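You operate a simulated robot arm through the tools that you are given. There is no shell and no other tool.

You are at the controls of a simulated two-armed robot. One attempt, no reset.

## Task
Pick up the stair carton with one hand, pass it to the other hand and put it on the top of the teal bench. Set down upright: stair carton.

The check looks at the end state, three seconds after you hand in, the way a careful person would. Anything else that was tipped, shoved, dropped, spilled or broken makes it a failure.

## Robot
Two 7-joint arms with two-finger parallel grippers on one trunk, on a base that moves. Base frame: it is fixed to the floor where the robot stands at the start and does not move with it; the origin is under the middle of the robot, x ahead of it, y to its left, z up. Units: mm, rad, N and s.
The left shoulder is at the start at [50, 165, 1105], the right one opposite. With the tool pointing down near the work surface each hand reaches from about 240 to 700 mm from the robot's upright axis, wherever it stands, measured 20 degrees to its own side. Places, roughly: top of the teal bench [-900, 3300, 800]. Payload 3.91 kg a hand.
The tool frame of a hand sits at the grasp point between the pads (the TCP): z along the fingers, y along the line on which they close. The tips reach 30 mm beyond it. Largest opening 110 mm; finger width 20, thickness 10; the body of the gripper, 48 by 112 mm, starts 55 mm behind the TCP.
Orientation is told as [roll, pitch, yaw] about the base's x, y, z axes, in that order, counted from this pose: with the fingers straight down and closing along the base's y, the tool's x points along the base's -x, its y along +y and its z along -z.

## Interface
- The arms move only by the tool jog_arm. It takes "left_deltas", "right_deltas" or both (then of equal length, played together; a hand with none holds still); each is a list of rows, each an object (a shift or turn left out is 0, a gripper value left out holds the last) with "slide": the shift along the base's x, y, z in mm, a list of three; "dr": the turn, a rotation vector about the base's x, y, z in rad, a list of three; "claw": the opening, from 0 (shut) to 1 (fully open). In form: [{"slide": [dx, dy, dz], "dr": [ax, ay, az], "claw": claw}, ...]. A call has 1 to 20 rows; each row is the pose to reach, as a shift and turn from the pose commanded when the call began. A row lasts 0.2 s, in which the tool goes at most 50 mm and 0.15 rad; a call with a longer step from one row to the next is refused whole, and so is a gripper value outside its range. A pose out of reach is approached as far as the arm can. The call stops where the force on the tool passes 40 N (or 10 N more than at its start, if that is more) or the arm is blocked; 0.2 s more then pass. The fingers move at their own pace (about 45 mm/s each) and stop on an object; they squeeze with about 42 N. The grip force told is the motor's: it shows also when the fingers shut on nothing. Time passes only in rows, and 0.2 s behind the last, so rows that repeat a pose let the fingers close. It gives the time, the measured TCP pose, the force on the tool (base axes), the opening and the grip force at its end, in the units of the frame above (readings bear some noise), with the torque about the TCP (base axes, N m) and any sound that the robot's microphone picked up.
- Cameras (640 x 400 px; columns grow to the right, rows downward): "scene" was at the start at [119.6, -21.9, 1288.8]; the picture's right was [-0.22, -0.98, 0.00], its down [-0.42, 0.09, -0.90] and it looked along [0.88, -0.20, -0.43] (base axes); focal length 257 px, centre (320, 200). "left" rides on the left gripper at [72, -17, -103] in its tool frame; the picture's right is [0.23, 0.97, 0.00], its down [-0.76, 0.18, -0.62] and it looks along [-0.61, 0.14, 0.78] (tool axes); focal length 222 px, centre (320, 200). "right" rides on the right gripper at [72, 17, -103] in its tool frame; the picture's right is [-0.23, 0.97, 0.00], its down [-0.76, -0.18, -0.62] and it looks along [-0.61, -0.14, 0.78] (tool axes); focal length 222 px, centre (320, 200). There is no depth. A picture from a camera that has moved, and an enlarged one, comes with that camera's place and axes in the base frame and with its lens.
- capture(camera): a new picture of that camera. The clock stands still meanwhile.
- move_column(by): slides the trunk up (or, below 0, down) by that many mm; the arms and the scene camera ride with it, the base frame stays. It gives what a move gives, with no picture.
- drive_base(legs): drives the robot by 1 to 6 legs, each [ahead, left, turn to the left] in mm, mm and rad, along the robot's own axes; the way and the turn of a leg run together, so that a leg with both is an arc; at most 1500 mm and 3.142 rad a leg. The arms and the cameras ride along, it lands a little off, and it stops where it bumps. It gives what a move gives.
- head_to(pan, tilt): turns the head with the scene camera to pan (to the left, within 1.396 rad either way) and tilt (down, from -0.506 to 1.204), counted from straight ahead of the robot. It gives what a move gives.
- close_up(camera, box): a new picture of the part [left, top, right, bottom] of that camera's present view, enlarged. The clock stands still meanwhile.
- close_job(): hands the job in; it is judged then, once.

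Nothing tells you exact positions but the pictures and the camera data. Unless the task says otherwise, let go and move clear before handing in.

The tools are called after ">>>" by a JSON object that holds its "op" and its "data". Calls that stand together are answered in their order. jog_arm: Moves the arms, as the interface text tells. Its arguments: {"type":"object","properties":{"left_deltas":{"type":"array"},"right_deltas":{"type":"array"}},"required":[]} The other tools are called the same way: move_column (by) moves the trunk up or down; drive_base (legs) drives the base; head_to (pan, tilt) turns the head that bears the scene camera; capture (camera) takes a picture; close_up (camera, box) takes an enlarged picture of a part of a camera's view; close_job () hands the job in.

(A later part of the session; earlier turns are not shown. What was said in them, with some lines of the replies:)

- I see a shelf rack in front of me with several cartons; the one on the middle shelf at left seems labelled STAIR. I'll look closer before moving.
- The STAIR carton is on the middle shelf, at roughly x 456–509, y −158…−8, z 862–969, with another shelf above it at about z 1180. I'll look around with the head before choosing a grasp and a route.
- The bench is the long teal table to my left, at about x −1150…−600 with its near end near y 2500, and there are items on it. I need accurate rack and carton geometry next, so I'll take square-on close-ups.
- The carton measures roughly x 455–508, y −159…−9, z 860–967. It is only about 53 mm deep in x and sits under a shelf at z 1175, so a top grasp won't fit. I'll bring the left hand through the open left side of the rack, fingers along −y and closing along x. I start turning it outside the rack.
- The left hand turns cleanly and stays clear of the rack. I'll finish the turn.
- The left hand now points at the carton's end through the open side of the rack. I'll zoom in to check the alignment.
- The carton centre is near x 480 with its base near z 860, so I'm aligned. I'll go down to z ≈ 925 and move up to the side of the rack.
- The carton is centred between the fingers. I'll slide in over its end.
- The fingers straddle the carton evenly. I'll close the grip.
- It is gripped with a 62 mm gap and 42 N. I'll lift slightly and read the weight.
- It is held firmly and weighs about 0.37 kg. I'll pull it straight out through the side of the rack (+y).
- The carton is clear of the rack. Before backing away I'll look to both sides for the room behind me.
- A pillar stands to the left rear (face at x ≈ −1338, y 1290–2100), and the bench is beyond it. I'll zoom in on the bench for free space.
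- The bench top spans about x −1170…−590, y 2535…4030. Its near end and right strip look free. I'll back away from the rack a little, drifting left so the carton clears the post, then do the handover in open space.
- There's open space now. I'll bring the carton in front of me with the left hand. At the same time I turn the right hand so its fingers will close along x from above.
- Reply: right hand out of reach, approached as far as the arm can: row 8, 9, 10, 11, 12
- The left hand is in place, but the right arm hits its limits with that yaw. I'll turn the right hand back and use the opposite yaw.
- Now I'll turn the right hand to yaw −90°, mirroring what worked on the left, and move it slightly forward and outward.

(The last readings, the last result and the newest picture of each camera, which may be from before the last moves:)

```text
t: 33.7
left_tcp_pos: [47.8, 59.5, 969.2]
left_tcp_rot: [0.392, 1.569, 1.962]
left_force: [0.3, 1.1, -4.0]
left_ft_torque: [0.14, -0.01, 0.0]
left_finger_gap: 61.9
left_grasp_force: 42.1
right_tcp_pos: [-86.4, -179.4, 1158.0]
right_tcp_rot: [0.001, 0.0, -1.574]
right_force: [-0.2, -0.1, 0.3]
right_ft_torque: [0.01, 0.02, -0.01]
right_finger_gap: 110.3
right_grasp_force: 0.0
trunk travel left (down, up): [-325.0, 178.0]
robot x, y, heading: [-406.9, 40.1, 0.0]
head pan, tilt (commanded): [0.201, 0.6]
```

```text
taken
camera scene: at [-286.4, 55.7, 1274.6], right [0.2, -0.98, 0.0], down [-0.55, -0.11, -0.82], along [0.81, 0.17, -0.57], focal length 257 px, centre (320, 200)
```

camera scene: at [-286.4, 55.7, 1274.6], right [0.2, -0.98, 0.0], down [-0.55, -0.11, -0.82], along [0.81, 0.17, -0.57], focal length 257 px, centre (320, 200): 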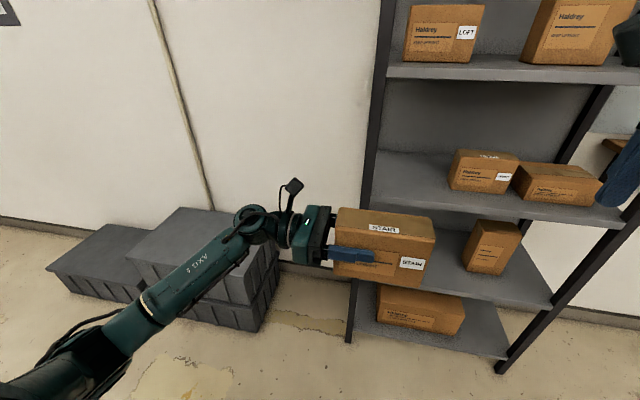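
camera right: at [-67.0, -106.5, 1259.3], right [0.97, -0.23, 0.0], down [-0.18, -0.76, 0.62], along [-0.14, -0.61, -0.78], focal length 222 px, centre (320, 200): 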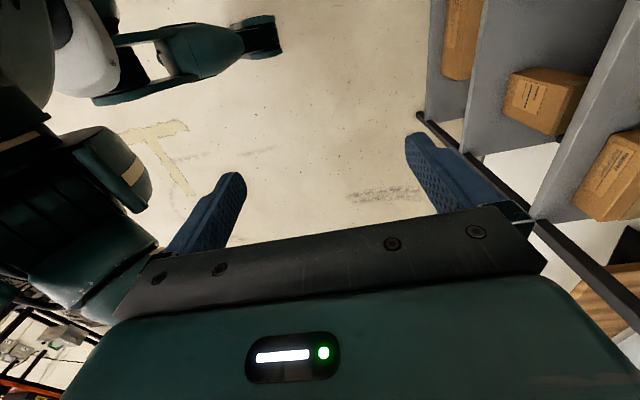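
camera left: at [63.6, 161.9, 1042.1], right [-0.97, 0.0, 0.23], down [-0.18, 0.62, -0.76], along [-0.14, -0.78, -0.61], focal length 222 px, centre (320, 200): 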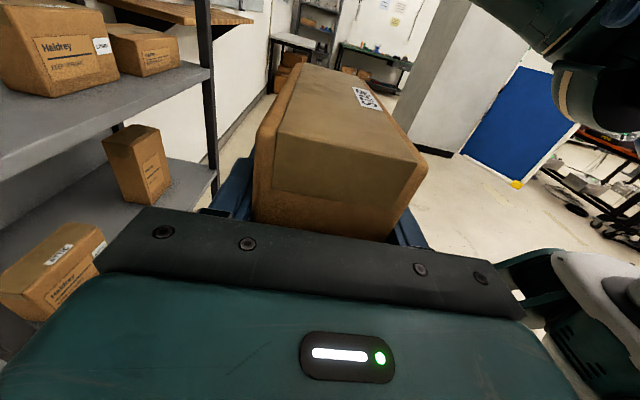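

That yaw works. I'll move the right hand above the right half of the carton, still well clear of it, and check.

>>> {"op": "jog_arm", "data": {"right_deltas": [{"slide": [15, 20, -5]}, {"slide": [32, 42, -11]}, {"slide": [50, 66, -18]}, {"slide": [68, 90, -24]}, {"slide": [86, 114, -30]}, {"slide": [104, 138, -37]}, {"slide": [120, 160, -43]}, {"slide": [133, 177, -48]}, {"slide": [133, 177, -48]}]}}

>>> {"op": "capture", "data": {"camera": "right"}}

>>> {"op": "capture", "data": {"camera": "scene"}}

>>> {"op": "capture", "data": {"camera": "left"}}

```text
t: 35.7
left_tcp_pos: [45.4, 59.8, 970.3]
left_tcp_rot: [0.36, 1.569, 1.933]
left_force: [-0.6, 0.3, -4.8]
left_ft_torque: [0.19, 0.04, 0.0]
left_finger_gap: 61.9
left_grasp_force: 42.2
right_tcp_pos: [47.4, -2.0, 1108.9]
right_tcp_rot: [0.001, 0.001, -1.572]
right_force: [-0.5, -0.1, 0.7]
right_ft_torque: [0.05, -0.03, 0.03]
right_finger_gap: 110.0
right_grasp_force: 0.0
trunk travel left (down, up): [-325.0, 178.0]
robot x, y, heading: [-399.3, 36.8, -0.004]
head pan, tilt (commanded): [0.201, 0.6]
```

```text
taken
camera right: at [65.0, 71.2, 1212.0], right [0.97, -0.23, 0.0], down [-0.18, -0.76, 0.62], along [-0.14, -0.61, -0.78], focal length 222 px, centre (320, 200)
```

right: 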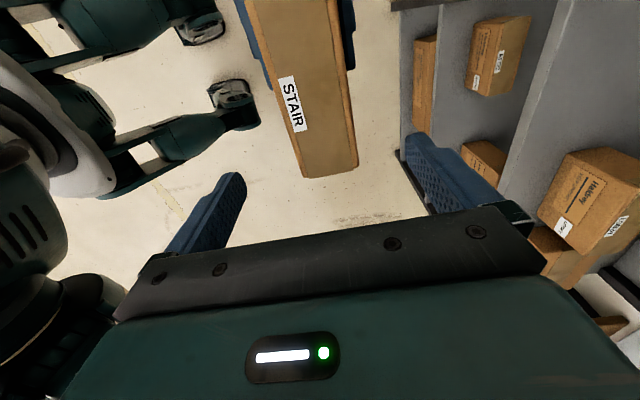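

```text
taken
camera scene: at [-286.5, 55.7, 1274.6], right [0.2, -0.98, 0.0], down [-0.55, -0.11, -0.82], along [0.81, 0.17, -0.57], focal length 257 px, centre (320, 200)
```

scene: 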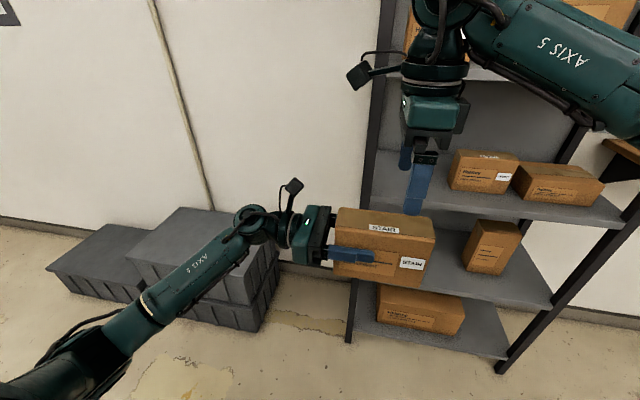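

```text
taken
camera left: at [63.5, 162.0, 1042.0], right [-0.97, 0.0, 0.23], down [-0.18, 0.62, -0.76], along [-0.14, -0.78, -0.61], focal length 222 px, centre (320, 200)
```

left: 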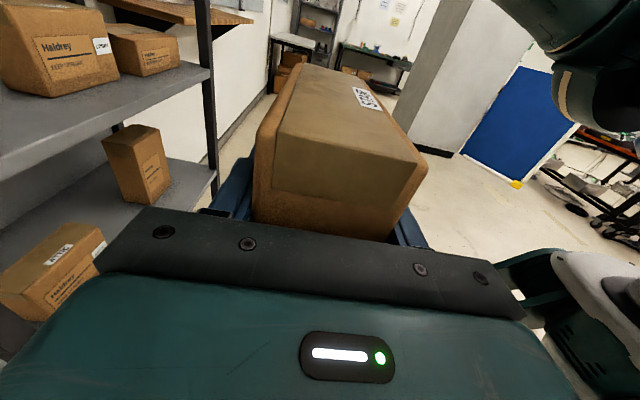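

The right hand is centred over the carton at x ≈ 46. I'll descend so the pads straddle it about 38 mm below the top.

>>> {"op": "jog_arm", "data": {"right_deltas": [{"slide": [-1, 0, -20]}, {"slide": [-1, 0, -42]}, {"slide": [-1, 0, -64]}, {"slide": [-1, 0, -86]}, {"slide": [-1, 0, -106]}, {"slide": [-1, 0, -122]}, {"slide": [-1, 0, -135]}, {"slide": [-1, 0, -135]}]}}

>>> {"op": "capture", "data": {"camera": "right"}}

>>> {"op": "close_up", "data": {"camera": "scene", "box": [220, 100, 540, 300]}}

>>> {"op": "capture", "data": {"camera": "left"}}

```text
t: 37.5
left_tcp_pos: [46.9, 59.6, 970.3]
left_tcp_rot: [0.391, 1.569, 1.963]
left_force: [-0.6, 0.4, -4.5]
left_ft_torque: [0.19, -0.01, 0.03]
left_finger_gap: 62.0
left_grasp_force: 42.3
right_tcp_pos: [46.8, -5.0, 974.7]
right_tcp_rot: [0.002, 0.001, -1.57]
right_force: [0.1, 0.2, 0.1]
right_ft_torque: [-0.01, -0.02, 0.02]
right_finger_gap: 110.1
right_grasp_force: 0.0
trunk travel left (down, up): [-325.0, 178.0]
robot x, y, heading: [-403.0, 40.0, -0.0]
head pan, tilt (commanded): [0.201, 0.6]
```

```text
taken
camera right: at [63.9, 70.1, 1076.9], right [0.97, -0.23, 0.0], down [-0.18, -0.76, 0.62], along [-0.14, -0.61, -0.78], focal length 222 px, centre (320, 200)
```

right: 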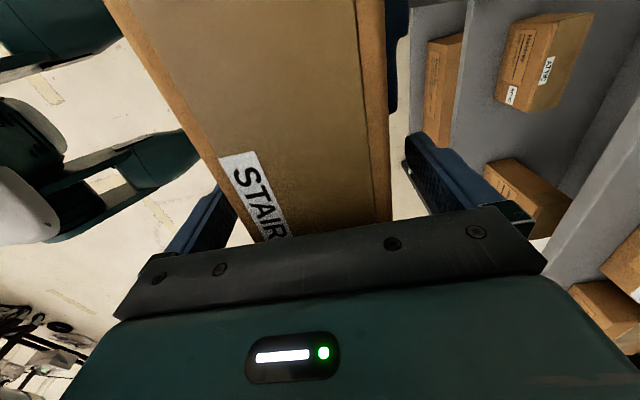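

```text
2.00 times, centred on (380, 200) of scene
camera zoom: at [-286.4, 55.7, 1274.6], right [0.2, -0.98, 0.0], down [-0.55, -0.11, -0.82], along [0.81, 0.17, -0.57], focal length 514 px, centre (200, 200)
```

zoom: 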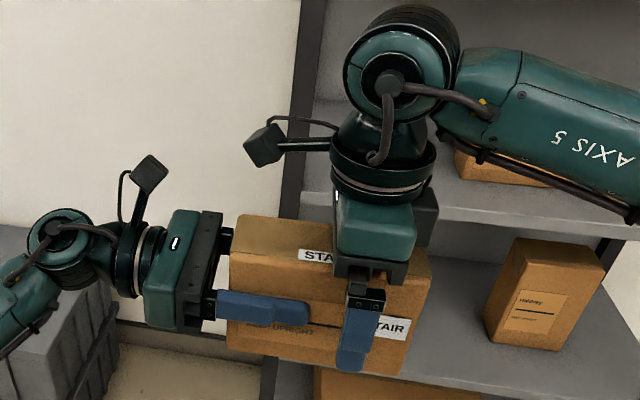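

```text
taken
camera left: at [63.5, 162.1, 1042.0], right [-0.97, 0.0, 0.23], down [-0.18, 0.62, -0.76], along [-0.14, -0.78, -0.61], focal length 222 px, centre (320, 200)
```

left: 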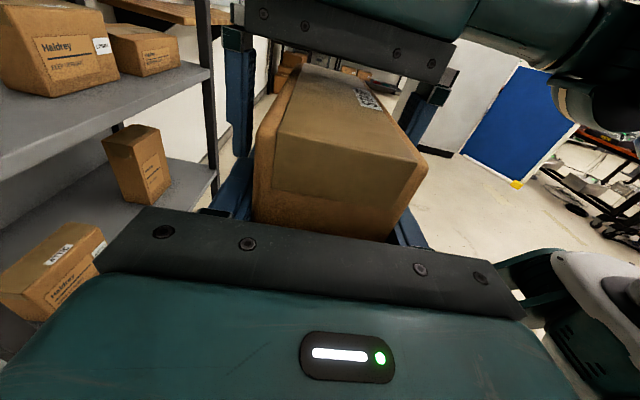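

Both hands are well placed. I'll close the right gripper on the carton.

>>> {"op": "jog_arm", "data": {"right_deltas": [{"claw": 0.0}, {"claw": 0.0}, {"claw": 0.0}, {"claw": 0.0}, {"claw": 0.0}, {"claw": 0.0}, {"claw": 0.0}]}}

>>> {"op": "capture", "data": {"camera": "left"}}

```text
t: 39.1
left_tcp_pos: [46.3, 59.1, 970.8]
left_tcp_rot: [-0.123, 1.57, 1.447]
left_force: [-8.2, 1.2, -3.6]
left_ft_torque: [0.15, -0.63, -0.36]
left_finger_gap: 62.2
left_grasp_force: 42.1
right_tcp_pos: [45.5, -4.5, 975.4]
right_tcp_rot: [0.001, -0.001, -1.57]
right_force: [7.5, -3.0, 0.4]
right_ft_torque: [0.0, 0.56, -0.12]
right_finger_gap: 61.7
right_grasp_force: 42.1
trunk travel left (down, up): [-325.0, 178.0]
robot x, y, heading: [-406.5, 38.2, 0.0]
head pan, tilt (commanded): [0.201, 0.6]
```

```text
taken
camera left: at [63.2, 161.9, 1042.1], right [-0.97, 0.0, 0.23], down [-0.18, 0.62, -0.76], along [-0.14, -0.78, -0.61], focal length 222 px, centre (320, 200)
```

left: 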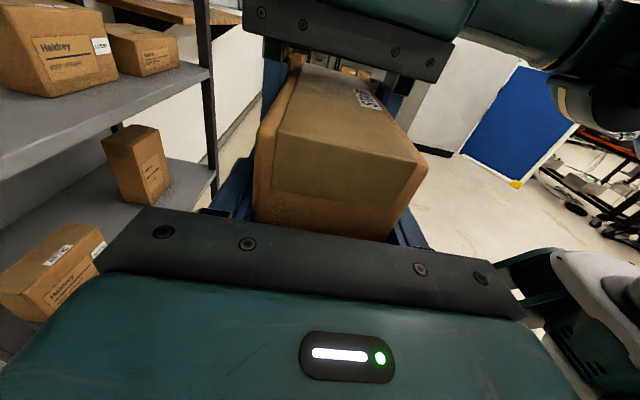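

The right hand holds it at 42 N. I'll open the left hand and hold still, then check the load on the right hand.

>>> {"op": "jog_arm", "data": {"left_deltas": [{"claw": 0.65}, {"claw": 0.8}, {"claw": 0.95}, {"claw": 0.95}, {"claw": 0.95}, {"claw": 0.95}]}}

>>> {"op": "capture", "data": {"camera": "left"}}

>>> {"op": "close_up", "data": {"camera": "scene", "box": [220, 100, 540, 300]}}

```text
t: 40.5
left_tcp_pos: [47.0, 58.5, 969.8]
left_tcp_rot: [0.454, 1.568, 2.024]
left_force: [0.9, 0.2, -0.6]
left_ft_torque: [0.03, -0.01, -0.01]
left_finger_gap: 104.7
left_grasp_force: 0.1
right_tcp_pos: [45.5, -3.2, 975.8]
right_tcp_rot: [-0.001, 0.001, -1.569]
right_force: [1.0, -0.7, 0.2]
right_ft_torque: [-0.12, 0.02, 0.02]
right_finger_gap: 61.8
right_grasp_force: 41.7
trunk travel left (down, up): [-325.0, 178.0]
robot x, y, heading: [-403.4, 40.4, 0.003]
head pan, tilt (commanded): [0.201, 0.6]
```

```text
taken
camera left: at [63.5, 162.1, 1042.1], right [-0.97, 0.0, 0.23], down [-0.18, 0.62, -0.76], along [-0.14, -0.78, -0.61], focal length 222 px, centre (320, 200)
```

left: 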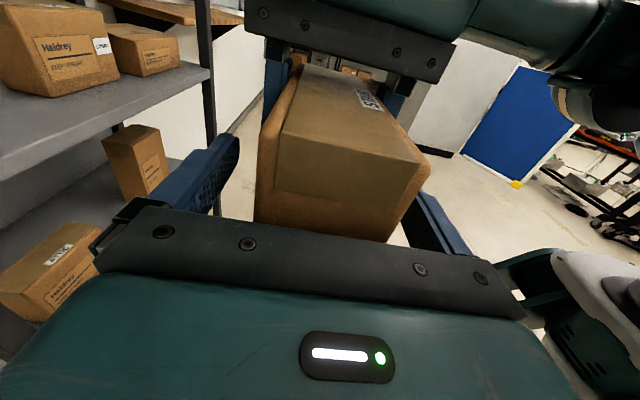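

```text
2.00 times, centred on (380, 200) of scene
camera zoom: at [-286.4, 55.7, 1274.6], right [0.2, -0.98, 0.0], down [-0.55, -0.11, -0.82], along [0.81, 0.17, -0.57], focal length 514 px, centre (200, 200)
```

zoom: 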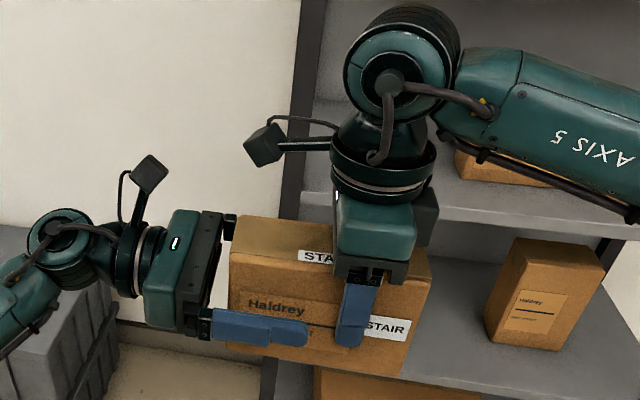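

The left fingers are open, and the carton has stayed put in the right hand. I'll withdraw the left hand along +y.

>>> {"op": "jog_arm", "data": {"left_deltas": [{"slide": [0, 8, 0]}, {"slide": [0, 20, 0]}, {"slide": [0, 40, 0]}, {"slide": [0, 65, 0]}, {"slide": [0, 90, 0]}, {"slide": [0, 120, 0]}, {"slide": [0, 150, 0]}, {"slide": [0, 180, 0]}]}}

>>> {"op": "capture", "data": {"camera": "scene"}}

>>> {"op": "capture", "data": {"camera": "left"}}

```text
t: 42.3
left_tcp_pos: [46.6, 241.6, 970.0]
left_tcp_rot: [0.568, 1.569, 2.139]
left_force: [-0.1, 0.2, -0.8]
left_ft_torque: [0.0, 0.01, 0.0]
left_finger_gap: 104.8
left_grasp_force: 0.0
right_tcp_pos: [45.8, -4.0, 974.4]
right_tcp_rot: [-0.001, 0.0, -1.568]
right_force: [-0.4, 0.7, 0.4]
right_ft_torque: [-0.09, -0.03, -0.03]
right_finger_gap: 61.8
right_grasp_force: 41.6
trunk travel left (down, up): [-325.0, 178.0]
robot x, y, heading: [-400.5, 41.5, -0.0]
head pan, tilt (commanded): [0.201, 0.6]
```

```text
taken
camera scene: at [-286.5, 55.9, 1274.6], right [0.2, -0.98, 0.0], down [-0.55, -0.11, -0.82], along [0.81, 0.17, -0.57], focal length 257 px, centre (320, 200)
```

scene: 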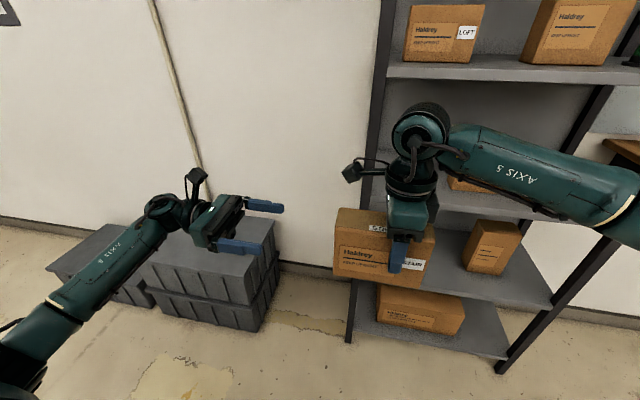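

```text
taken
camera left: at [63.7, 344.2, 1042.2], right [-0.97, 0.0, 0.23], down [-0.18, 0.62, -0.76], along [-0.14, -0.78, -0.61], focal length 222 px, centre (320, 200)
```

left: 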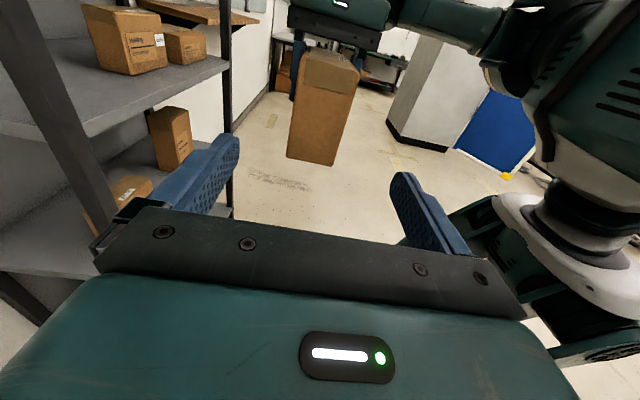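

The handover is done; the right hand holds the carton level. I'll fold the left hand back to its neutral fingers-down pose, away from the carton, before driving.

>>> {"op": "jog_arm", "data": {"left_deltas": [{"slide": [-5, 5, 5], "dr": [0.0806, -0.0806, -0.0806]}, {"slide": [-10, 10, 10], "dr": [0.1612, -0.1612, -0.1612]}, {"slide": [-15, 15, 15], "dr": [0.2418, -0.2418, -0.2418]}, {"slide": [-20, 18, 20], "dr": [0.3225, -0.3225, -0.3225]}, {"slide": [-25, 20, 25], "dr": [0.4031, -0.4031, -0.4031]}, {"slide": [-30, 22, 30], "dr": [0.4837, -0.4837, -0.4837]}, {"slide": [-35, 24, 35], "dr": [0.5643, -0.5643, -0.5643]}, {"slide": [-40, 26, 40], "dr": [0.6449, -0.6449, -0.6449]}, {"slide": [-45, 28, 45], "dr": [0.7255, -0.7255, -0.7255]}, {"slide": [-50, 30, 50], "dr": [0.8061, -0.8061, -0.8061]}, {"slide": [-55, 30, 55], "dr": [0.8868, -0.8868, -0.8868]}, {"slide": [-60, 30, 60], "dr": [0.9674, -0.9674, -0.9674]}, {"slide": [-65, 30, 65], "dr": [1.048, -1.048, -1.048]}, {"slide": [-70, 30, 70], "dr": [1.1286, -1.1286, -1.1286]}, {"slide": [-75, 30, 75], "dr": [1.2092, -1.2092, -1.2092]}]}}

>>> {"op": "capture", "data": {"camera": "scene"}}

```text
t: 45.5
left_tcp_pos: [-28.5, 269.8, 1046.0]
left_tcp_rot: [0.0, -0.003, -0.003]
left_force: [0.1, -0.1, -0.2]
left_ft_torque: [-0.03, 0.02, 0.0]
left_finger_gap: 104.6
left_grasp_force: 0.0
right_tcp_pos: [45.5, -4.1, 975.5]
right_tcp_rot: [0.001, 0.0, -1.57]
right_force: [-0.2, 0.9, -0.4]
right_ft_torque: [-0.09, 0.02, -0.01]
right_finger_gap: 62.1
right_grasp_force: 41.8
trunk travel left (down, up): [-325.0, 178.0]
robot x, y, heading: [-403.7, 39.5, 0.001]
head pan, tilt (commanded): [0.201, 0.6]
```

```text
taken
camera scene: at [-286.6, 55.6, 1274.6], right [0.2, -0.98, 0.0], down [-0.55, -0.11, -0.83], along [0.81, 0.17, -0.56], focal length 257 px, centre (320, 200)
```

scene: 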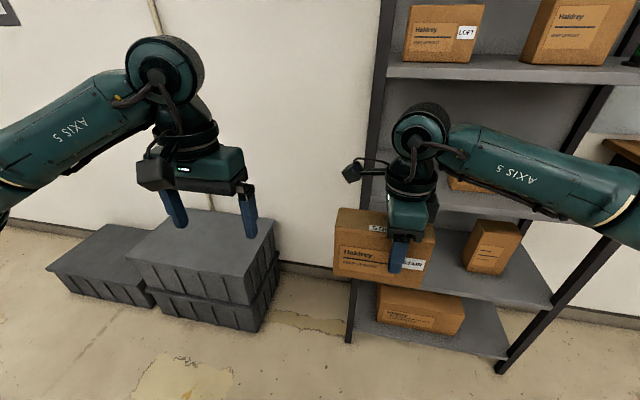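

The arms are compact and the carton is secure. I'll turn left in place to face down the aisle toward the bench.

>>> {"op": "drive_base", "data": {"legs": [[-60, 0, 0], [0, 0, 1.571]]}}

>>> {"op": "head_to", "data": {"pan": 0.1, "tilt": 0.3}}

>>> {"op": "capture", "data": {"camera": "scene"}}

```text
t: 50.3
left_tcp_pos: [-691.7, 416.2, 1046.0]
left_tcp_rot: [0.001, -0.001, 1.562]
left_force: [-0.1, -0.1, 0.2]
left_ft_torque: [0.02, -0.02, 0.0]
left_finger_gap: 104.3
left_grasp_force: 0.1
right_tcp_pos: [-416.2, 489.2, 974.1]
right_tcp_rot: [0.001, 0.0, -0.003]
right_force: [0.0, -0.5, 0.1]
right_ft_torque: [-0.01, -0.14, 0.0]
right_finger_gap: 61.8
right_grasp_force: 42.0
trunk travel left (down, up): [-325.0, 178.0]
robot x, y, heading: [-462.0, 38.6, 1.564]
head pan, tilt (commanded): [0.201, 0.6]
```

```text
t: 51.1
left_tcp_pos: [-691.3, 417.7, 1045.5]
left_tcp_rot: [0.0, -0.002, 1.565]
left_force: [-0.3, 0.2, 0.3]
left_ft_torque: [-0.03, -0.04, -0.02]
left_finger_gap: 104.2
left_grasp_force: 0.1
right_tcp_pos: [-418.2, 488.1, 974.3]
right_tcp_rot: [0.0, 0.0, -0.006]
right_force: [-0.1, 1.2, -0.4]
right_ft_torque: [-0.03, -0.12, 0.04]
right_finger_gap: 61.9
right_grasp_force: 41.8
trunk travel left (down, up): [-325.0, 178.0]
robot x, y, heading: [-462.8, 37.7, 1.563]
head pan, tilt (commanded): [0.099, 0.3]
```

```text
taken
camera scene: at [-471.4, 160.6, 1302.1], right [1.0, 0.09, 0.0], down [0.03, -0.3, -0.95], along [-0.09, 0.95, -0.3], focal length 257 px, centre (320, 200)
```

scene: 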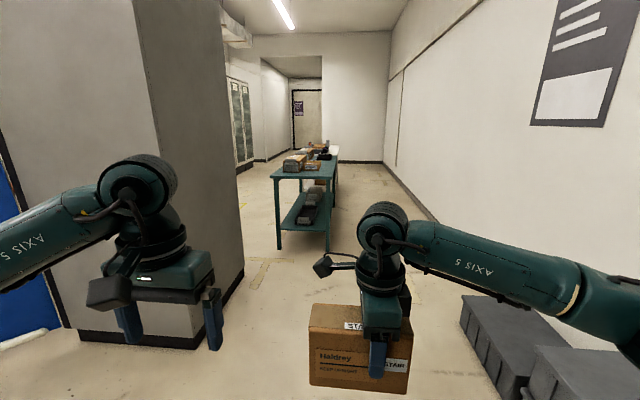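

The view matches my map: bench legs at y ≈ 2585 and the pillar well to the left. I'll drive straight ahead, staying clear of the pillar and the crates.

>>> {"op": "drive_base", "data": {"legs": [[1300, 0, 0]]}}

>>> {"op": "capture", "data": {"camera": "scene"}}

>>> {"op": "head_to", "data": {"pan": -0.7, "tilt": 0.5}}

>>> {"op": "capture", "data": {"camera": "scene"}}

```text
t: 57.6
left_tcp_pos: [-721.1, 1701.7, 1044.9]
left_tcp_rot: [0.001, -0.001, 1.602]
left_force: [-0.3, -0.6, 0.2]
left_ft_torque: [-0.01, 0.01, 0.01]
left_finger_gap: 104.6
left_grasp_force: 0.1
right_tcp_pos: [-449.4, 1783.3, 975.2]
right_tcp_rot: [0.0, 0.0, 0.032]
right_force: [0.3, -0.6, 0.1]
right_ft_torque: [-0.03, -0.15, 0.01]
right_finger_gap: 61.8
right_grasp_force: 42.2
trunk travel left (down, up): [-325.0, 178.0]
robot x, y, heading: [-481.0, 1334.0, 1.6]
head pan, tilt (commanded): [0.099, 0.3]
```

```text
taken
camera scene: at [-492.0, 1454.1, 1302.1], right [0.99, 0.13, 0.0], down [0.04, -0.29, -0.96], along [-0.12, 0.95, -0.3], focal length 257 px, centre (320, 200)
```

scene: 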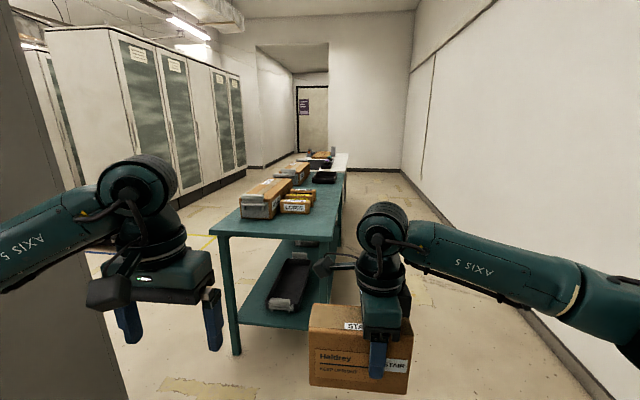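

```text
t: 58.7
left_tcp_pos: [-720.4, 1700.2, 1045.8]
left_tcp_rot: [0.0, -0.001, 1.601]
left_force: [-1.1, 0.0, 0.0]
left_ft_torque: [0.04, 0.01, -0.03]
left_finger_gap: 104.5
left_grasp_force: 0.1
right_tcp_pos: [-449.1, 1783.6, 974.2]
right_tcp_rot: [0.001, 0.001, 0.033]
right_force: [-0.1, 0.2, 0.6]
right_ft_torque: [0.02, -0.07, 0.0]
right_finger_gap: 62.1
right_grasp_force: 42.2
trunk travel left (down, up): [-325.0, 178.0]
robot x, y, heading: [-482.2, 1331.0, 1.602]
head pan, tilt (commanded): [-0.7, 0.499]
```

```text
taken
camera scene: at [-423.4, 1432.8, 1283.7], right [0.79, -0.62, 0.0], down [-0.3, -0.38, -0.88], along [0.54, 0.69, -0.48], focal length 257 px, centre (320, 200)
```

scene: 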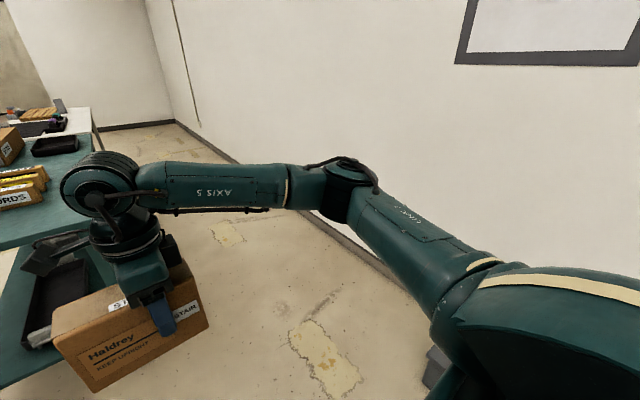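

The free area is the near-right corner of the bench, around x −720, y 2620, in front of the CORDS bin. I'll approach the bench end squarely, in two steps.

>>> {"op": "drive_base", "data": {"legs": [[480, 235, -0.03]]}}

>>> {"op": "head_to", "data": {"pan": 0.0, "tilt": 0.5}}

>>> {"op": "capture", "data": {"camera": "scene"}}

>>> {"op": "capture", "data": {"camera": "left"}}

```text
t: 61.8
left_tcp_pos: [-952.1, 2177.4, 1045.7]
left_tcp_rot: [0.0, 0.0, 1.57]
left_force: [0.3, 0.4, 0.1]
left_ft_torque: [-0.04, 0.02, 0.01]
left_finger_gap: 104.6
left_grasp_force: 0.0
right_tcp_pos: [-678.6, 2251.2, 974.3]
right_tcp_rot: [0.001, 0.0, -0.001]
right_force: [0.5, 0.0, 0.2]
right_ft_torque: [0.0, -0.14, -0.01]
right_finger_gap: 62.1
right_grasp_force: 42.0
trunk travel left (down, up): [-325.0, 178.0]
robot x, y, heading: [-722.5, 1802.6, 1.573]
head pan, tilt (commanded): [-0.7, 0.499]
```

```text
t: 62.9
left_tcp_pos: [-951.5, 2177.6, 1045.2]
left_tcp_rot: [0.001, -0.002, 1.568]
left_force: [-0.4, -0.3, 0.6]
left_ft_torque: [0.01, 0.01, -0.02]
left_finger_gap: 104.6
left_grasp_force: 0.0
right_tcp_pos: [-677.7, 2250.6, 975.6]
right_tcp_rot: [0.0, -0.001, -0.001]
right_force: [-1.0, -0.3, -0.9]
right_ft_torque: [0.01, -0.15, 0.0]
right_finger_gap: 61.8
right_grasp_force: 41.8
trunk travel left (down, up): [-325.0, 178.0]
robot x, y, heading: [-724.3, 1798.4, 1.565]
head pan, tilt (commanded): [0.0, 0.499]
```

```text
taken
camera scene: at [-722.3, 1920.6, 1283.7], right [1.0, 0.0, 0.0], down [0.0, -0.48, -0.88], along [0.0, 0.88, -0.48], focal length 257 px, centre (320, 200)
```

scene: 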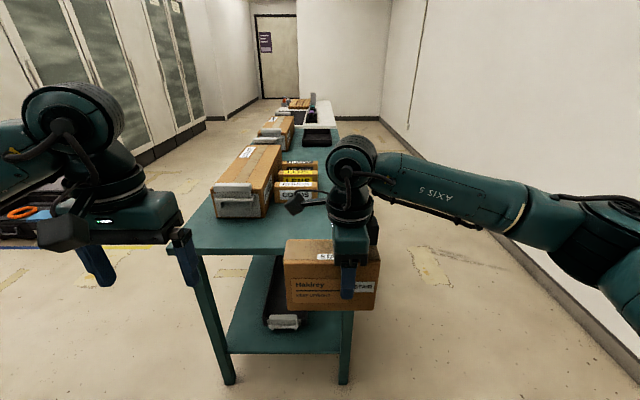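

```text
taken
camera left: at [-935.5, 2103.9, 1148.6], right [-0.97, -0.22, 0.0], down [-0.18, 0.76, 0.62], along [-0.14, 0.61, -0.78], focal length 222 px, centre (320, 200)
```

left: 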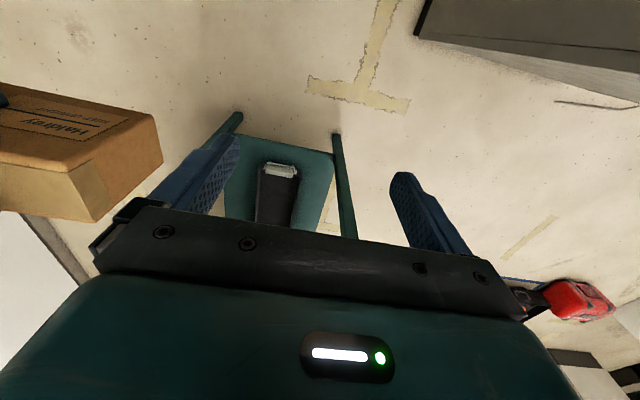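

I'm square to the bench end (edge y ≈ 2518). The area ahead of the CORDS bin (front at y ≈ 2759) is free, and I'll aim for about (−715, 2610). I'll close in another 260 mm.

>>> {"op": "drive_base", "data": {"legs": [[260, 0, 0]]}}

>>> {"op": "head_to", "data": {"pan": 0.0, "tilt": 0.75}}

>>> {"op": "capture", "data": {"camera": "scene"}}

>>> {"op": "capture", "data": {"camera": "left"}}

>>> {"op": "capture", "data": {"camera": "right"}}

```text
t: 64.7
left_tcp_pos: [-950.3, 2434.9, 1046.2]
left_tcp_rot: [0.0, 0.001, 1.567]
left_force: [0.2, -0.2, 0.2]
left_ft_torque: [0.0, 0.02, -0.02]
left_finger_gap: 104.6
left_grasp_force: 0.0
right_tcp_pos: [-678.5, 2508.5, 974.2]
right_tcp_rot: [-0.001, 0.0, -0.002]
right_force: [0.0, 0.6, 0.0]
right_ft_torque: [0.0, -0.11, -0.02]
right_finger_gap: 61.9
right_grasp_force: 41.5
trunk travel left (down, up): [-325.0, 178.0]
robot x, y, heading: [-725.1, 2062.6, 1.569]
head pan, tilt (commanded): [0.0, 0.499]
```

```text
t: 65.5
left_tcp_pos: [-951.2, 2434.9, 1046.5]
left_tcp_rot: [0.002, -0.001, 1.567]
left_force: [-0.2, -0.6, -0.3]
left_ft_torque: [-0.02, 0.01, 0.02]
left_finger_gap: 104.5
left_grasp_force: 0.1
right_tcp_pos: [-678.2, 2508.2, 974.6]
right_tcp_rot: [0.0, 0.0, -0.001]
right_force: [-1.1, -0.1, 0.4]
right_ft_torque: [-0.03, -0.13, 0.01]
right_finger_gap: 61.8
right_grasp_force: 41.5
trunk travel left (down, up): [-325.0, 178.0]
robot x, y, heading: [-720.1, 2061.6, 1.569]
head pan, tilt (commanded): [0.0, 0.75]
```

```text
taken
camera scene: at [-721.6, 2170.0, 1261.8], right [1.0, 0.0, 0.0], down [0.0, -0.68, -0.73], along [0.0, 0.73, -0.68], focal length 257 px, centre (320, 200)
```

scene: 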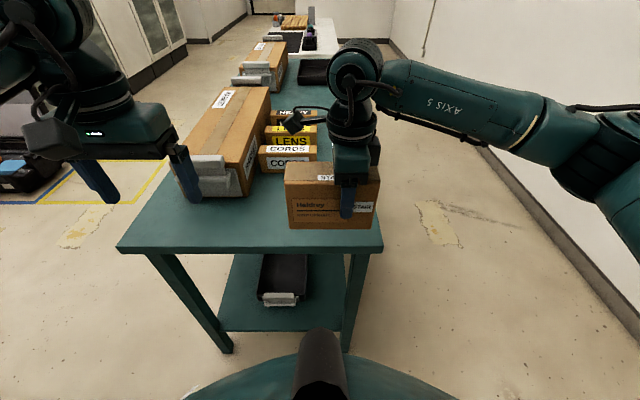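

```text
taken
camera left: at [-934.6, 2361.5, 1148.6], right [-0.97, -0.22, 0.0], down [-0.18, 0.76, 0.62], along [-0.14, 0.61, -0.78], focal length 222 px, centre (320, 200)
```

left: 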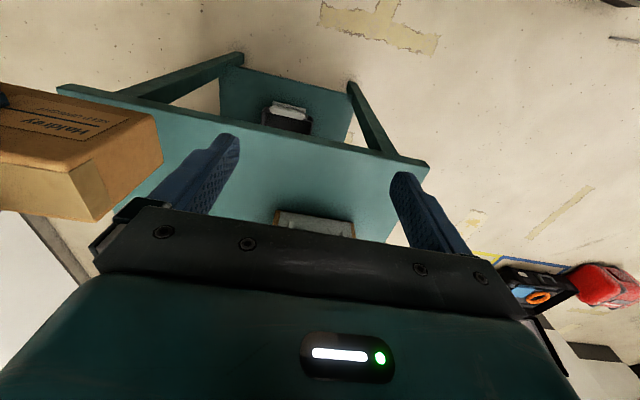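

```text
taken
camera right: at [-748.7, 2525.8, 1076.9], right [0.23, 0.97, 0.0], down [0.76, -0.18, 0.62], along [0.61, -0.14, -0.78], focal length 222 px, centre (320, 200)
```

right: 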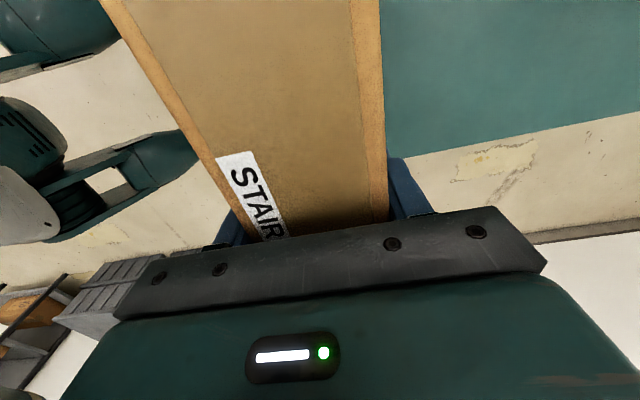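

The view is clear: bench edge at y ≈ 2518 and right edge x ≈ −585, with bins behind y ≈ 2675. I'll move the carton over the spot at (−715, 2615), then lower it part-way.

>>> {"op": "jog_arm", "data": {"right_deltas": [{"slide": [-2, 15, 0]}, {"slide": [-5, 38, 0]}, {"slide": [-8, 62, 0]}, {"slide": [-11, 86, 0]}, {"slide": [-12, 102, 0]}, {"slide": [-12, 107, -5]}, {"slide": [-12, 107, -20]}, {"slide": [-12, 107, -36]}, {"slide": [-12, 107, -52]}, {"slide": [-12, 107, -66]}, {"slide": [-12, 107, -76]}, {"slide": [-12, 107, -82]}, {"slide": [-12, 107, -82]}]}}

>>> {"op": "capture", "data": {"camera": "scene"}}

>>> {"op": "close_up", "data": {"camera": "scene", "box": [260, 130, 420, 250]}}

>>> {"op": "capture", "data": {"camera": "left"}}

```text
t: 68.3
left_tcp_pos: [-951.1, 2435.3, 1045.0]
left_tcp_rot: [0.0, -0.001, 1.567]
left_force: [0.3, -0.2, 0.4]
left_ft_torque: [0.01, -0.01, -0.02]
left_finger_gap: 104.4
left_grasp_force: 0.2
right_tcp_pos: [-690.7, 2614.5, 892.5]
right_tcp_rot: [0.001, 0.001, -0.002]
right_force: [0.2, -0.4, -0.6]
right_ft_torque: [0.02, -0.11, 0.0]
right_finger_gap: 62.1
right_grasp_force: 42.5
trunk travel left (down, up): [-325.0, 178.0]
robot x, y, heading: [-721.6, 2063.8, 1.57]
head pan, tilt (commanded): [0.0, 0.75]
```

```text
taken
camera scene: at [-721.6, 2170.0, 1261.8], right [1.0, 0.0, 0.0], down [0.0, -0.68, -0.73], along [0.0, 0.73, -0.68], focal length 257 px, centre (320, 200)
```

scene: 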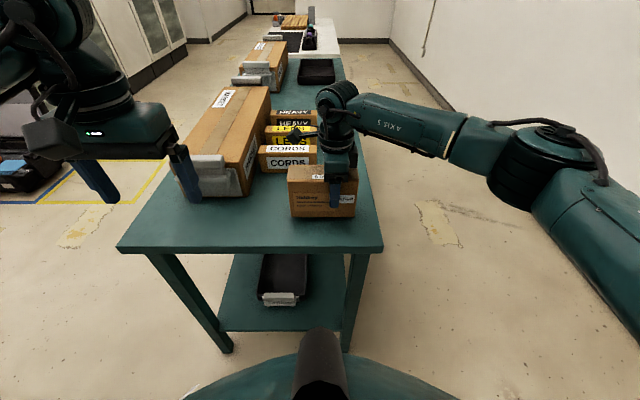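

```text
3.33 times, centred on (340, 190) of scene
camera zoom: at [-721.6, 2170.0, 1261.8], right [1.0, 0.0, 0.0], down [0.0, -0.68, -0.73], along [0.0, 0.73, -0.68], focal length 856 px, centre (253, 233)
```

zoom: 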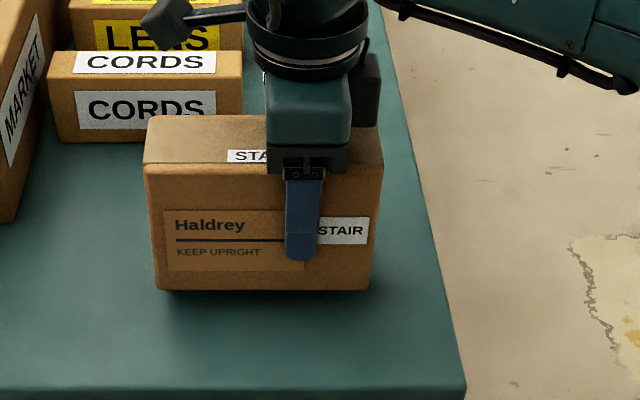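

```text
taken
camera left: at [-934.6, 2361.6, 1148.6], right [-0.97, -0.22, 0.0], down [-0.18, 0.76, 0.62], along [-0.14, 0.61, -0.78], focal length 222 px, centre (320, 200)
```

left: 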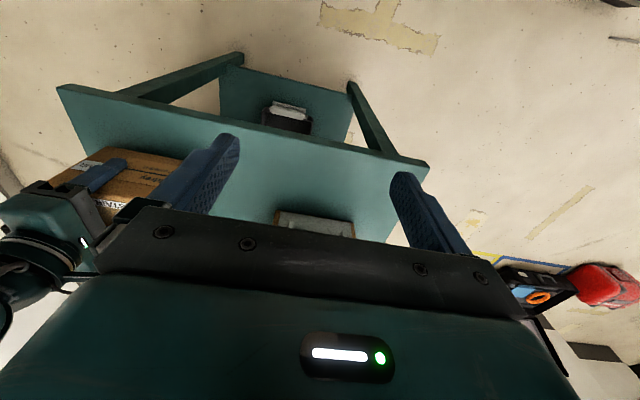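

The carton is over the bench with about 20 mm to go and good clearance all around. I'll lower slowly, watching the force.

>>> {"op": "jog_arm", "data": {"right_deltas": [{"slide": [0, 0, -2]}, {"slide": [0, 0, -4]}, {"slide": [0, 0, -6]}, {"slide": [0, 0, -8]}, {"slide": [0, 0, -10]}, {"slide": [0, 0, -12]}, {"slide": [0, 0, -14]}, {"slide": [0, 0, -14]}]}}

>>> {"op": "close_up", "data": {"camera": "scene", "box": [260, 130, 420, 250]}}

```text
t: 70.1
left_tcp_pos: [-950.8, 2435.3, 1044.1]
left_tcp_rot: [0.0, -0.002, 1.567]
left_force: [-0.3, -0.1, -0.9]
left_ft_torque: [0.01, 0.0, 0.02]
left_finger_gap: 104.5
left_grasp_force: 0.0
right_tcp_pos: [-689.6, 2614.5, 878.3]
right_tcp_rot: [0.0, 0.0, -0.003]
right_force: [-0.4, 0.1, 0.2]
right_ft_torque: [0.02, -0.15, -0.02]
right_finger_gap: 61.9
right_grasp_force: 42.0
trunk travel left (down, up): [-325.0, 178.0]
robot x, y, heading: [-721.7, 2057.6, 1.564]
head pan, tilt (commanded): [0.0, 0.75]
```

```text
3.33 times, centred on (340, 190) of scene
camera zoom: at [-721.6, 2170.0, 1261.8], right [1.0, 0.0, 0.0], down [0.0, -0.68, -0.73], along [0.0, 0.73, -0.68], focal length 856 px, centre (253, 233)
```

zoom: 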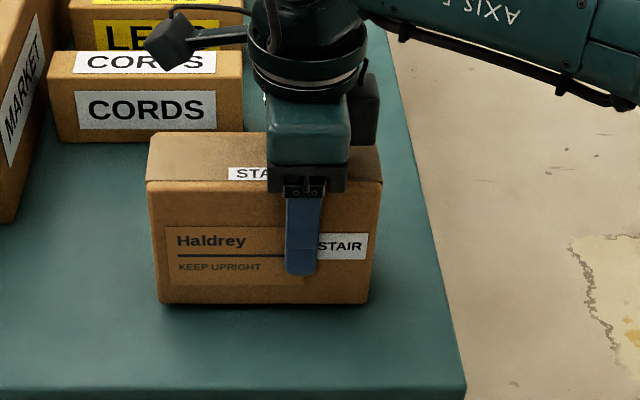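

About 9 mm remain. I'll continue in 1 mm steps.

>>> {"op": "jog_arm", "data": {"right_deltas": [{"slide": [0, 0, -1]}, {"slide": [0, 0, -2]}, {"slide": [0, 0, -3]}, {"slide": [0, 0, -4]}, {"slide": [0, 0, -5]}, {"slide": [0, 0, -6]}, {"slide": [0, 0, -6]}]}}

>>> {"op": "close_up", "data": {"camera": "scene", "box": [280, 160, 380, 240]}}

```text
t: 71.7
left_tcp_pos: [-951.5, 2434.3, 1045.9]
left_tcp_rot: [-0.001, -0.003, 1.567]
left_force: [0.4, 0.2, 0.3]
left_ft_torque: [0.01, 0.03, -0.01]
left_finger_gap: 104.4
left_grasp_force: 0.0
right_tcp_pos: [-688.9, 2615.9, 872.0]
right_tcp_rot: [0.0, 0.001, -0.001]
right_force: [-0.3, 0.4, 0.3]
right_ft_torque: [0.02, -0.16, -0.02]
right_finger_gap: 61.7
right_grasp_force: 42.4
trunk travel left (down, up): [-325.0, 178.0]
robot x, y, heading: [-720.4, 2058.3, 1.571]
head pan, tilt (commanded): [0.0, 0.75]
```

```text
5.00 times, centred on (330, 200) of scene
camera zoom: at [-721.7, 2170.0, 1261.7], right [1.0, 0.0, 0.0], down [0.0, -0.68, -0.73], along [0.0, 0.73, -0.68], focal length 1284 px, centre (270, 200)
```

zoom: 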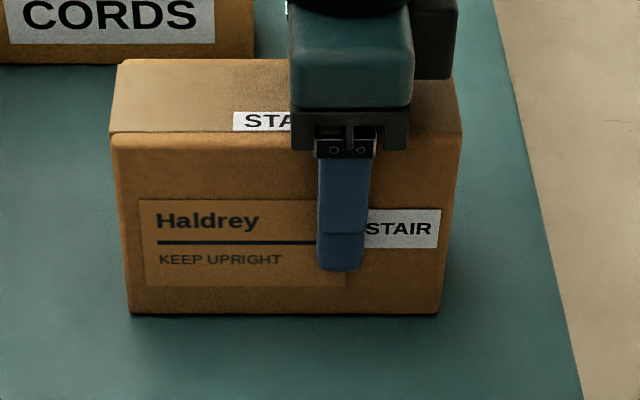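

No contact yet. I'll continue carefully.

>>> {"op": "jog_arm", "data": {"right_deltas": [{"slide": [0, 0, -0.7]}, {"slide": [0, 0, -1.4]}, {"slide": [0, 0, -2]}, {"slide": [0, 0, -2]}]}}

```text
t: 72.7
left_tcp_pos: [-951.0, 2433.9, 1046.0]
left_tcp_rot: [-0.001, -0.001, 1.567]
left_force: [0.3, 0.3, -0.5]
left_ft_torque: [0.01, -0.02, 0.01]
left_finger_gap: 104.5
left_grasp_force: 0.0
right_tcp_pos: [-689.0, 2614.9, 871.7]
right_tcp_rot: [0.003, -0.001, -0.002]
right_force: [0.5, -0.6, 0.1]
right_ft_torque: [-0.23, -0.48, -0.02]
right_finger_gap: 61.8
right_grasp_force: 42.0
trunk travel left (down, up): [-325.0, 178.0]
robot x, y, heading: [-723.1, 2057.9, 1.571]
head pan, tilt (commanded): [0.0, 0.75]
```

The torque shows the carton's base has just touched the bench. I'll check that it is level before releasing.

>>> {"op": "close_up", "data": {"camera": "scene", "box": [280, 160, 380, 240]}}

>>> {"op": "capture", "data": {"camera": "right"}}

```text
5.00 times, centred on (330, 200) of scene
camera zoom: at [-721.6, 2169.5, 1261.9], right [1.0, 0.0, 0.0], down [0.0, -0.68, -0.73], along [0.0, 0.73, -0.68], focal length 1284 px, centre (270, 200)
```

zoom: 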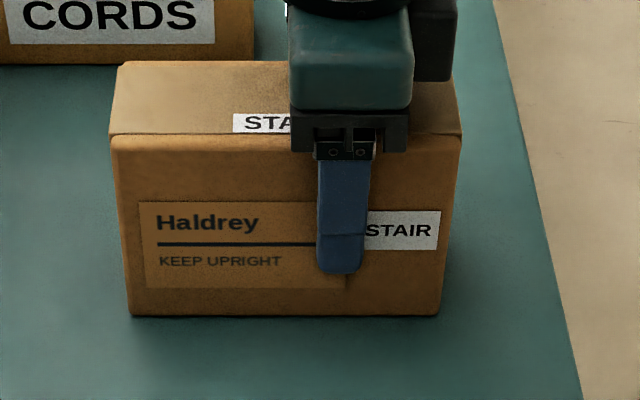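

```text
taken
camera right: at [-760.4, 2633.0, 973.8], right [0.23, 0.97, 0.0], down [0.76, -0.18, 0.62], along [0.61, -0.14, -0.78], focal length 222 px, centre (320, 200)
```

right: 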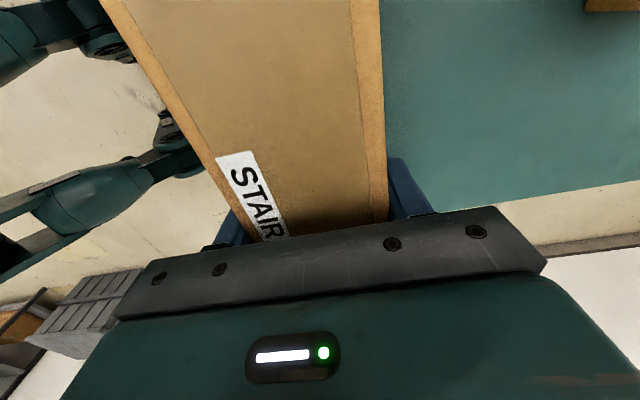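

It is level and in contact. I'll release the right gripper gently.

>>> {"op": "jog_arm", "data": {"right_deltas": [{"claw": 0.58}, {"claw": 0.62}, {"claw": 0.68}, {"claw": 0.78}, {"claw": 0.9}, {"claw": 0.95}, {"claw": 0.95}]}}

>>> {"op": "close_up", "data": {"camera": "scene", "box": [280, 160, 380, 240]}}

>>> {"op": "capture", "data": {"camera": "right"}}

```text
t: 74.3
left_tcp_pos: [-951.0, 2434.3, 1045.9]
left_tcp_rot: [0.0, -0.001, 1.568]
left_force: [0.1, 0.0, 0.7]
left_ft_torque: [-0.03, -0.01, 0.03]
left_finger_gap: 104.7
left_grasp_force: 0.0
right_tcp_pos: [-690.4, 2614.8, 871.5]
right_tcp_rot: [0.001, -0.001, -0.003]
right_force: [-0.5, 0.1, 0.3]
right_ft_torque: [0.01, 0.04, 0.01]
right_finger_gap: 104.5
right_grasp_force: 0.0
trunk travel left (down, up): [-325.0, 178.0]
robot x, y, heading: [-723.0, 2061.1, 1.567]
head pan, tilt (commanded): [0.0, 0.75]
```

```text
5.00 times, centred on (330, 200) of scene
camera zoom: at [-721.7, 2169.6, 1261.8], right [1.0, 0.0, 0.0], down [0.0, -0.68, -0.73], along [0.0, 0.73, -0.68], focal length 1284 px, centre (270, 200)
```

zoom: 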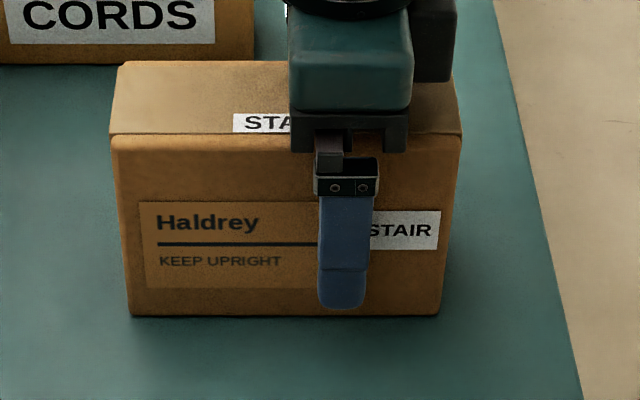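

```text
taken
camera right: at [-760.6, 2633.0, 973.5], right [0.23, 0.97, 0.0], down [0.76, -0.18, 0.62], along [0.61, -0.14, -0.78], focal length 222 px, centre (320, 200)
```

right: 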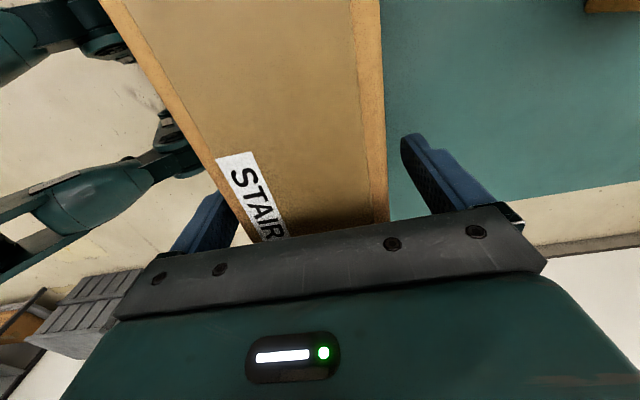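

The carton stands on its own with the fingers clear on both sides. I'll lift the right hand straight up.

>>> {"op": "jog_arm", "data": {"right_deltas": [{"slide": [0, 0, 6]}, {"slide": [0, 0, 18]}, {"slide": [0, 0, 36]}, {"slide": [0, 0, 58]}, {"slide": [0, 0, 82]}, {"slide": [0, 0, 106]}, {"slide": [0, 0, 130]}, {"slide": [0, 0, 150]}, {"slide": [0, -20, 165]}, {"slide": [0, -50, 175]}]}}

>>> {"op": "capture", "data": {"camera": "scene"}}

>>> {"op": "capture", "data": {"camera": "right"}}

```text
t: 76.5
left_tcp_pos: [-952.9, 2434.1, 1045.6]
left_tcp_rot: [-0.002, -0.001, 1.567]
left_force: [-0.2, -0.5, -0.1]
left_ft_torque: [-0.01, -0.03, 0.0]
left_finger_gap: 104.6
left_grasp_force: 0.0
right_tcp_pos: [-690.6, 2564.1, 1045.1]
right_tcp_rot: [0.0, 0.0, -0.004]
right_force: [0.1, 0.8, 1.3]
right_ft_torque: [-0.02, 0.01, 0.01]
right_finger_gap: 104.6
right_grasp_force: 0.0
trunk travel left (down, up): [-325.0, 178.0]
robot x, y, heading: [-724.5, 2059.8, 1.565]
head pan, tilt (commanded): [0.0, 0.75]
```

```text
taken
camera scene: at [-721.6, 2169.4, 1261.8], right [1.0, 0.0, 0.0], down [0.0, -0.68, -0.73], along [0.0, 0.73, -0.68], focal length 257 px, centre (320, 200)
```

scene: 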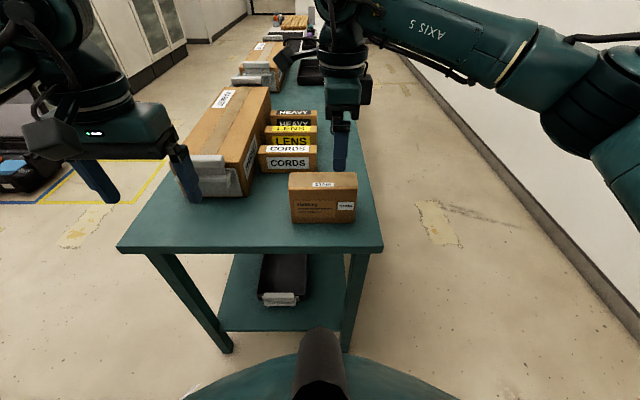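

```text
taken
camera right: at [-761.5, 2581.8, 1148.0], right [0.23, 0.97, 0.0], down [0.76, -0.18, 0.62], along [0.61, -0.14, -0.78], focal length 222 px, centre (320, 200)
```

right: 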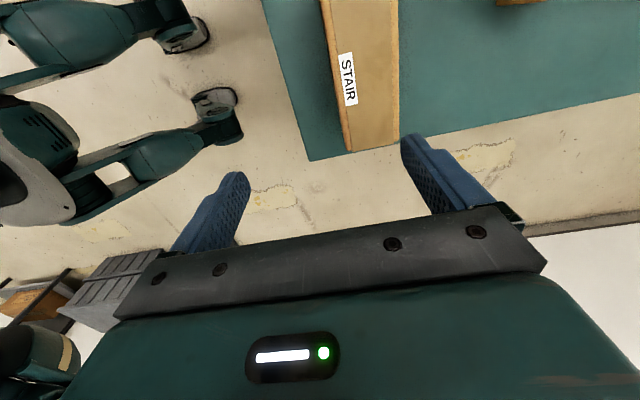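

The carton stands upright on the bench and both hands are above and clear of it. I'll back away a bit and take a last look.

>>> {"op": "drive_base", "data": {"legs": [[-350, 0, 0]]}}

>>> {"op": "capture", "data": {"camera": "scene"}}

>>> {"op": "close_up", "data": {"camera": "scene", "box": [200, 20, 440, 170]}}

```text
t: 78.8
left_tcp_pos: [-951.7, 2087.2, 1045.3]
left_tcp_rot: [-0.001, -0.001, 1.565]
left_force: [-0.2, -0.3, 0.6]
left_ft_torque: [-0.02, 0.01, 0.0]
left_finger_gap: 104.6
left_grasp_force: 0.0
right_tcp_pos: [-690.5, 2216.1, 1046.1]
right_tcp_rot: [0.003, 0.0, -0.005]
right_force: [-0.6, -0.1, 0.8]
right_ft_torque: [0.02, 0.0, 0.01]
right_finger_gap: 104.5
right_grasp_force: 0.1
trunk travel left (down, up): [-325.0, 178.0]
robot x, y, heading: [-724.2, 1709.9, 1.574]
head pan, tilt (commanded): [0.0, 0.75]
```

```text
taken
camera scene: at [-722.7, 1822.0, 1261.9], right [1.0, 0.0, 0.0], down [0.0, -0.68, -0.73], along [0.0, 0.73, -0.68], focal length 257 px, centre (320, 200)
```

scene: 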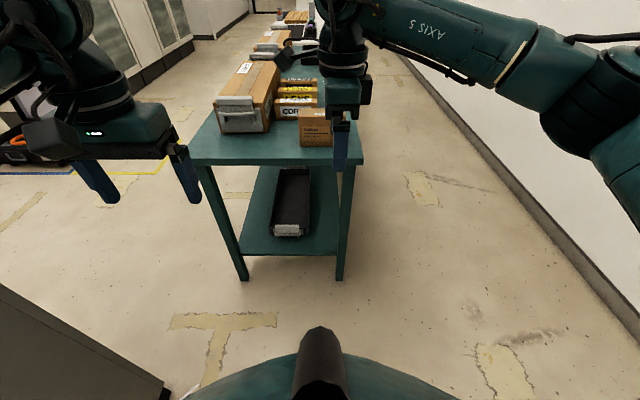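

```text
2.67 times, centred on (320, 95) of scene
camera zoom: at [-722.7, 1822.0, 1261.9], right [1.0, 0.0, 0.0], down [0.0, -0.68, -0.73], along [0.0, 0.73, -0.68], focal length 685 px, centre (320, 480)
```

zoom: 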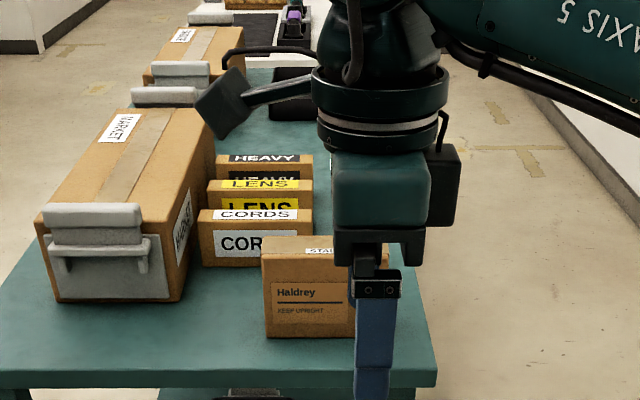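

The STAIR carton stands upright on the teal bench top, away from its edges. The bench items around it look undisturbed, and both hands are empty and clear. I'm handing the job in.

>>> {"op": "close_job", "data": {}}

```text
The job is handed in.
```

The STAIR carton is standing upright on top of the teal bench, near its right-hand front corner. I handed the job in after backing the robot away.

- **Pick-up:** the left hand took the carton out through the open left side of the rack, because the shelf above left no room to grip it from the top.
- **Handover:** I did it in open floor space. The right hand gripped the carton from above before the left hand let go, and it stayed level.
- **Placement:** I lowered the carton until it just touched the bench, checked it was level, then released it. It sits about 65 mm in from the near edge and 55 mm from the right edge. The CORDS bin is about 135 mm behind it.

In the pictures I took, the other cartons on the rack and the items on the bench had not moved. No drive or arm move reported a bump or a blocked stop. The right hand's force reading stayed near zero even while it held the carton, so I judged contact with the bench from the torque reading and the pictures instead.
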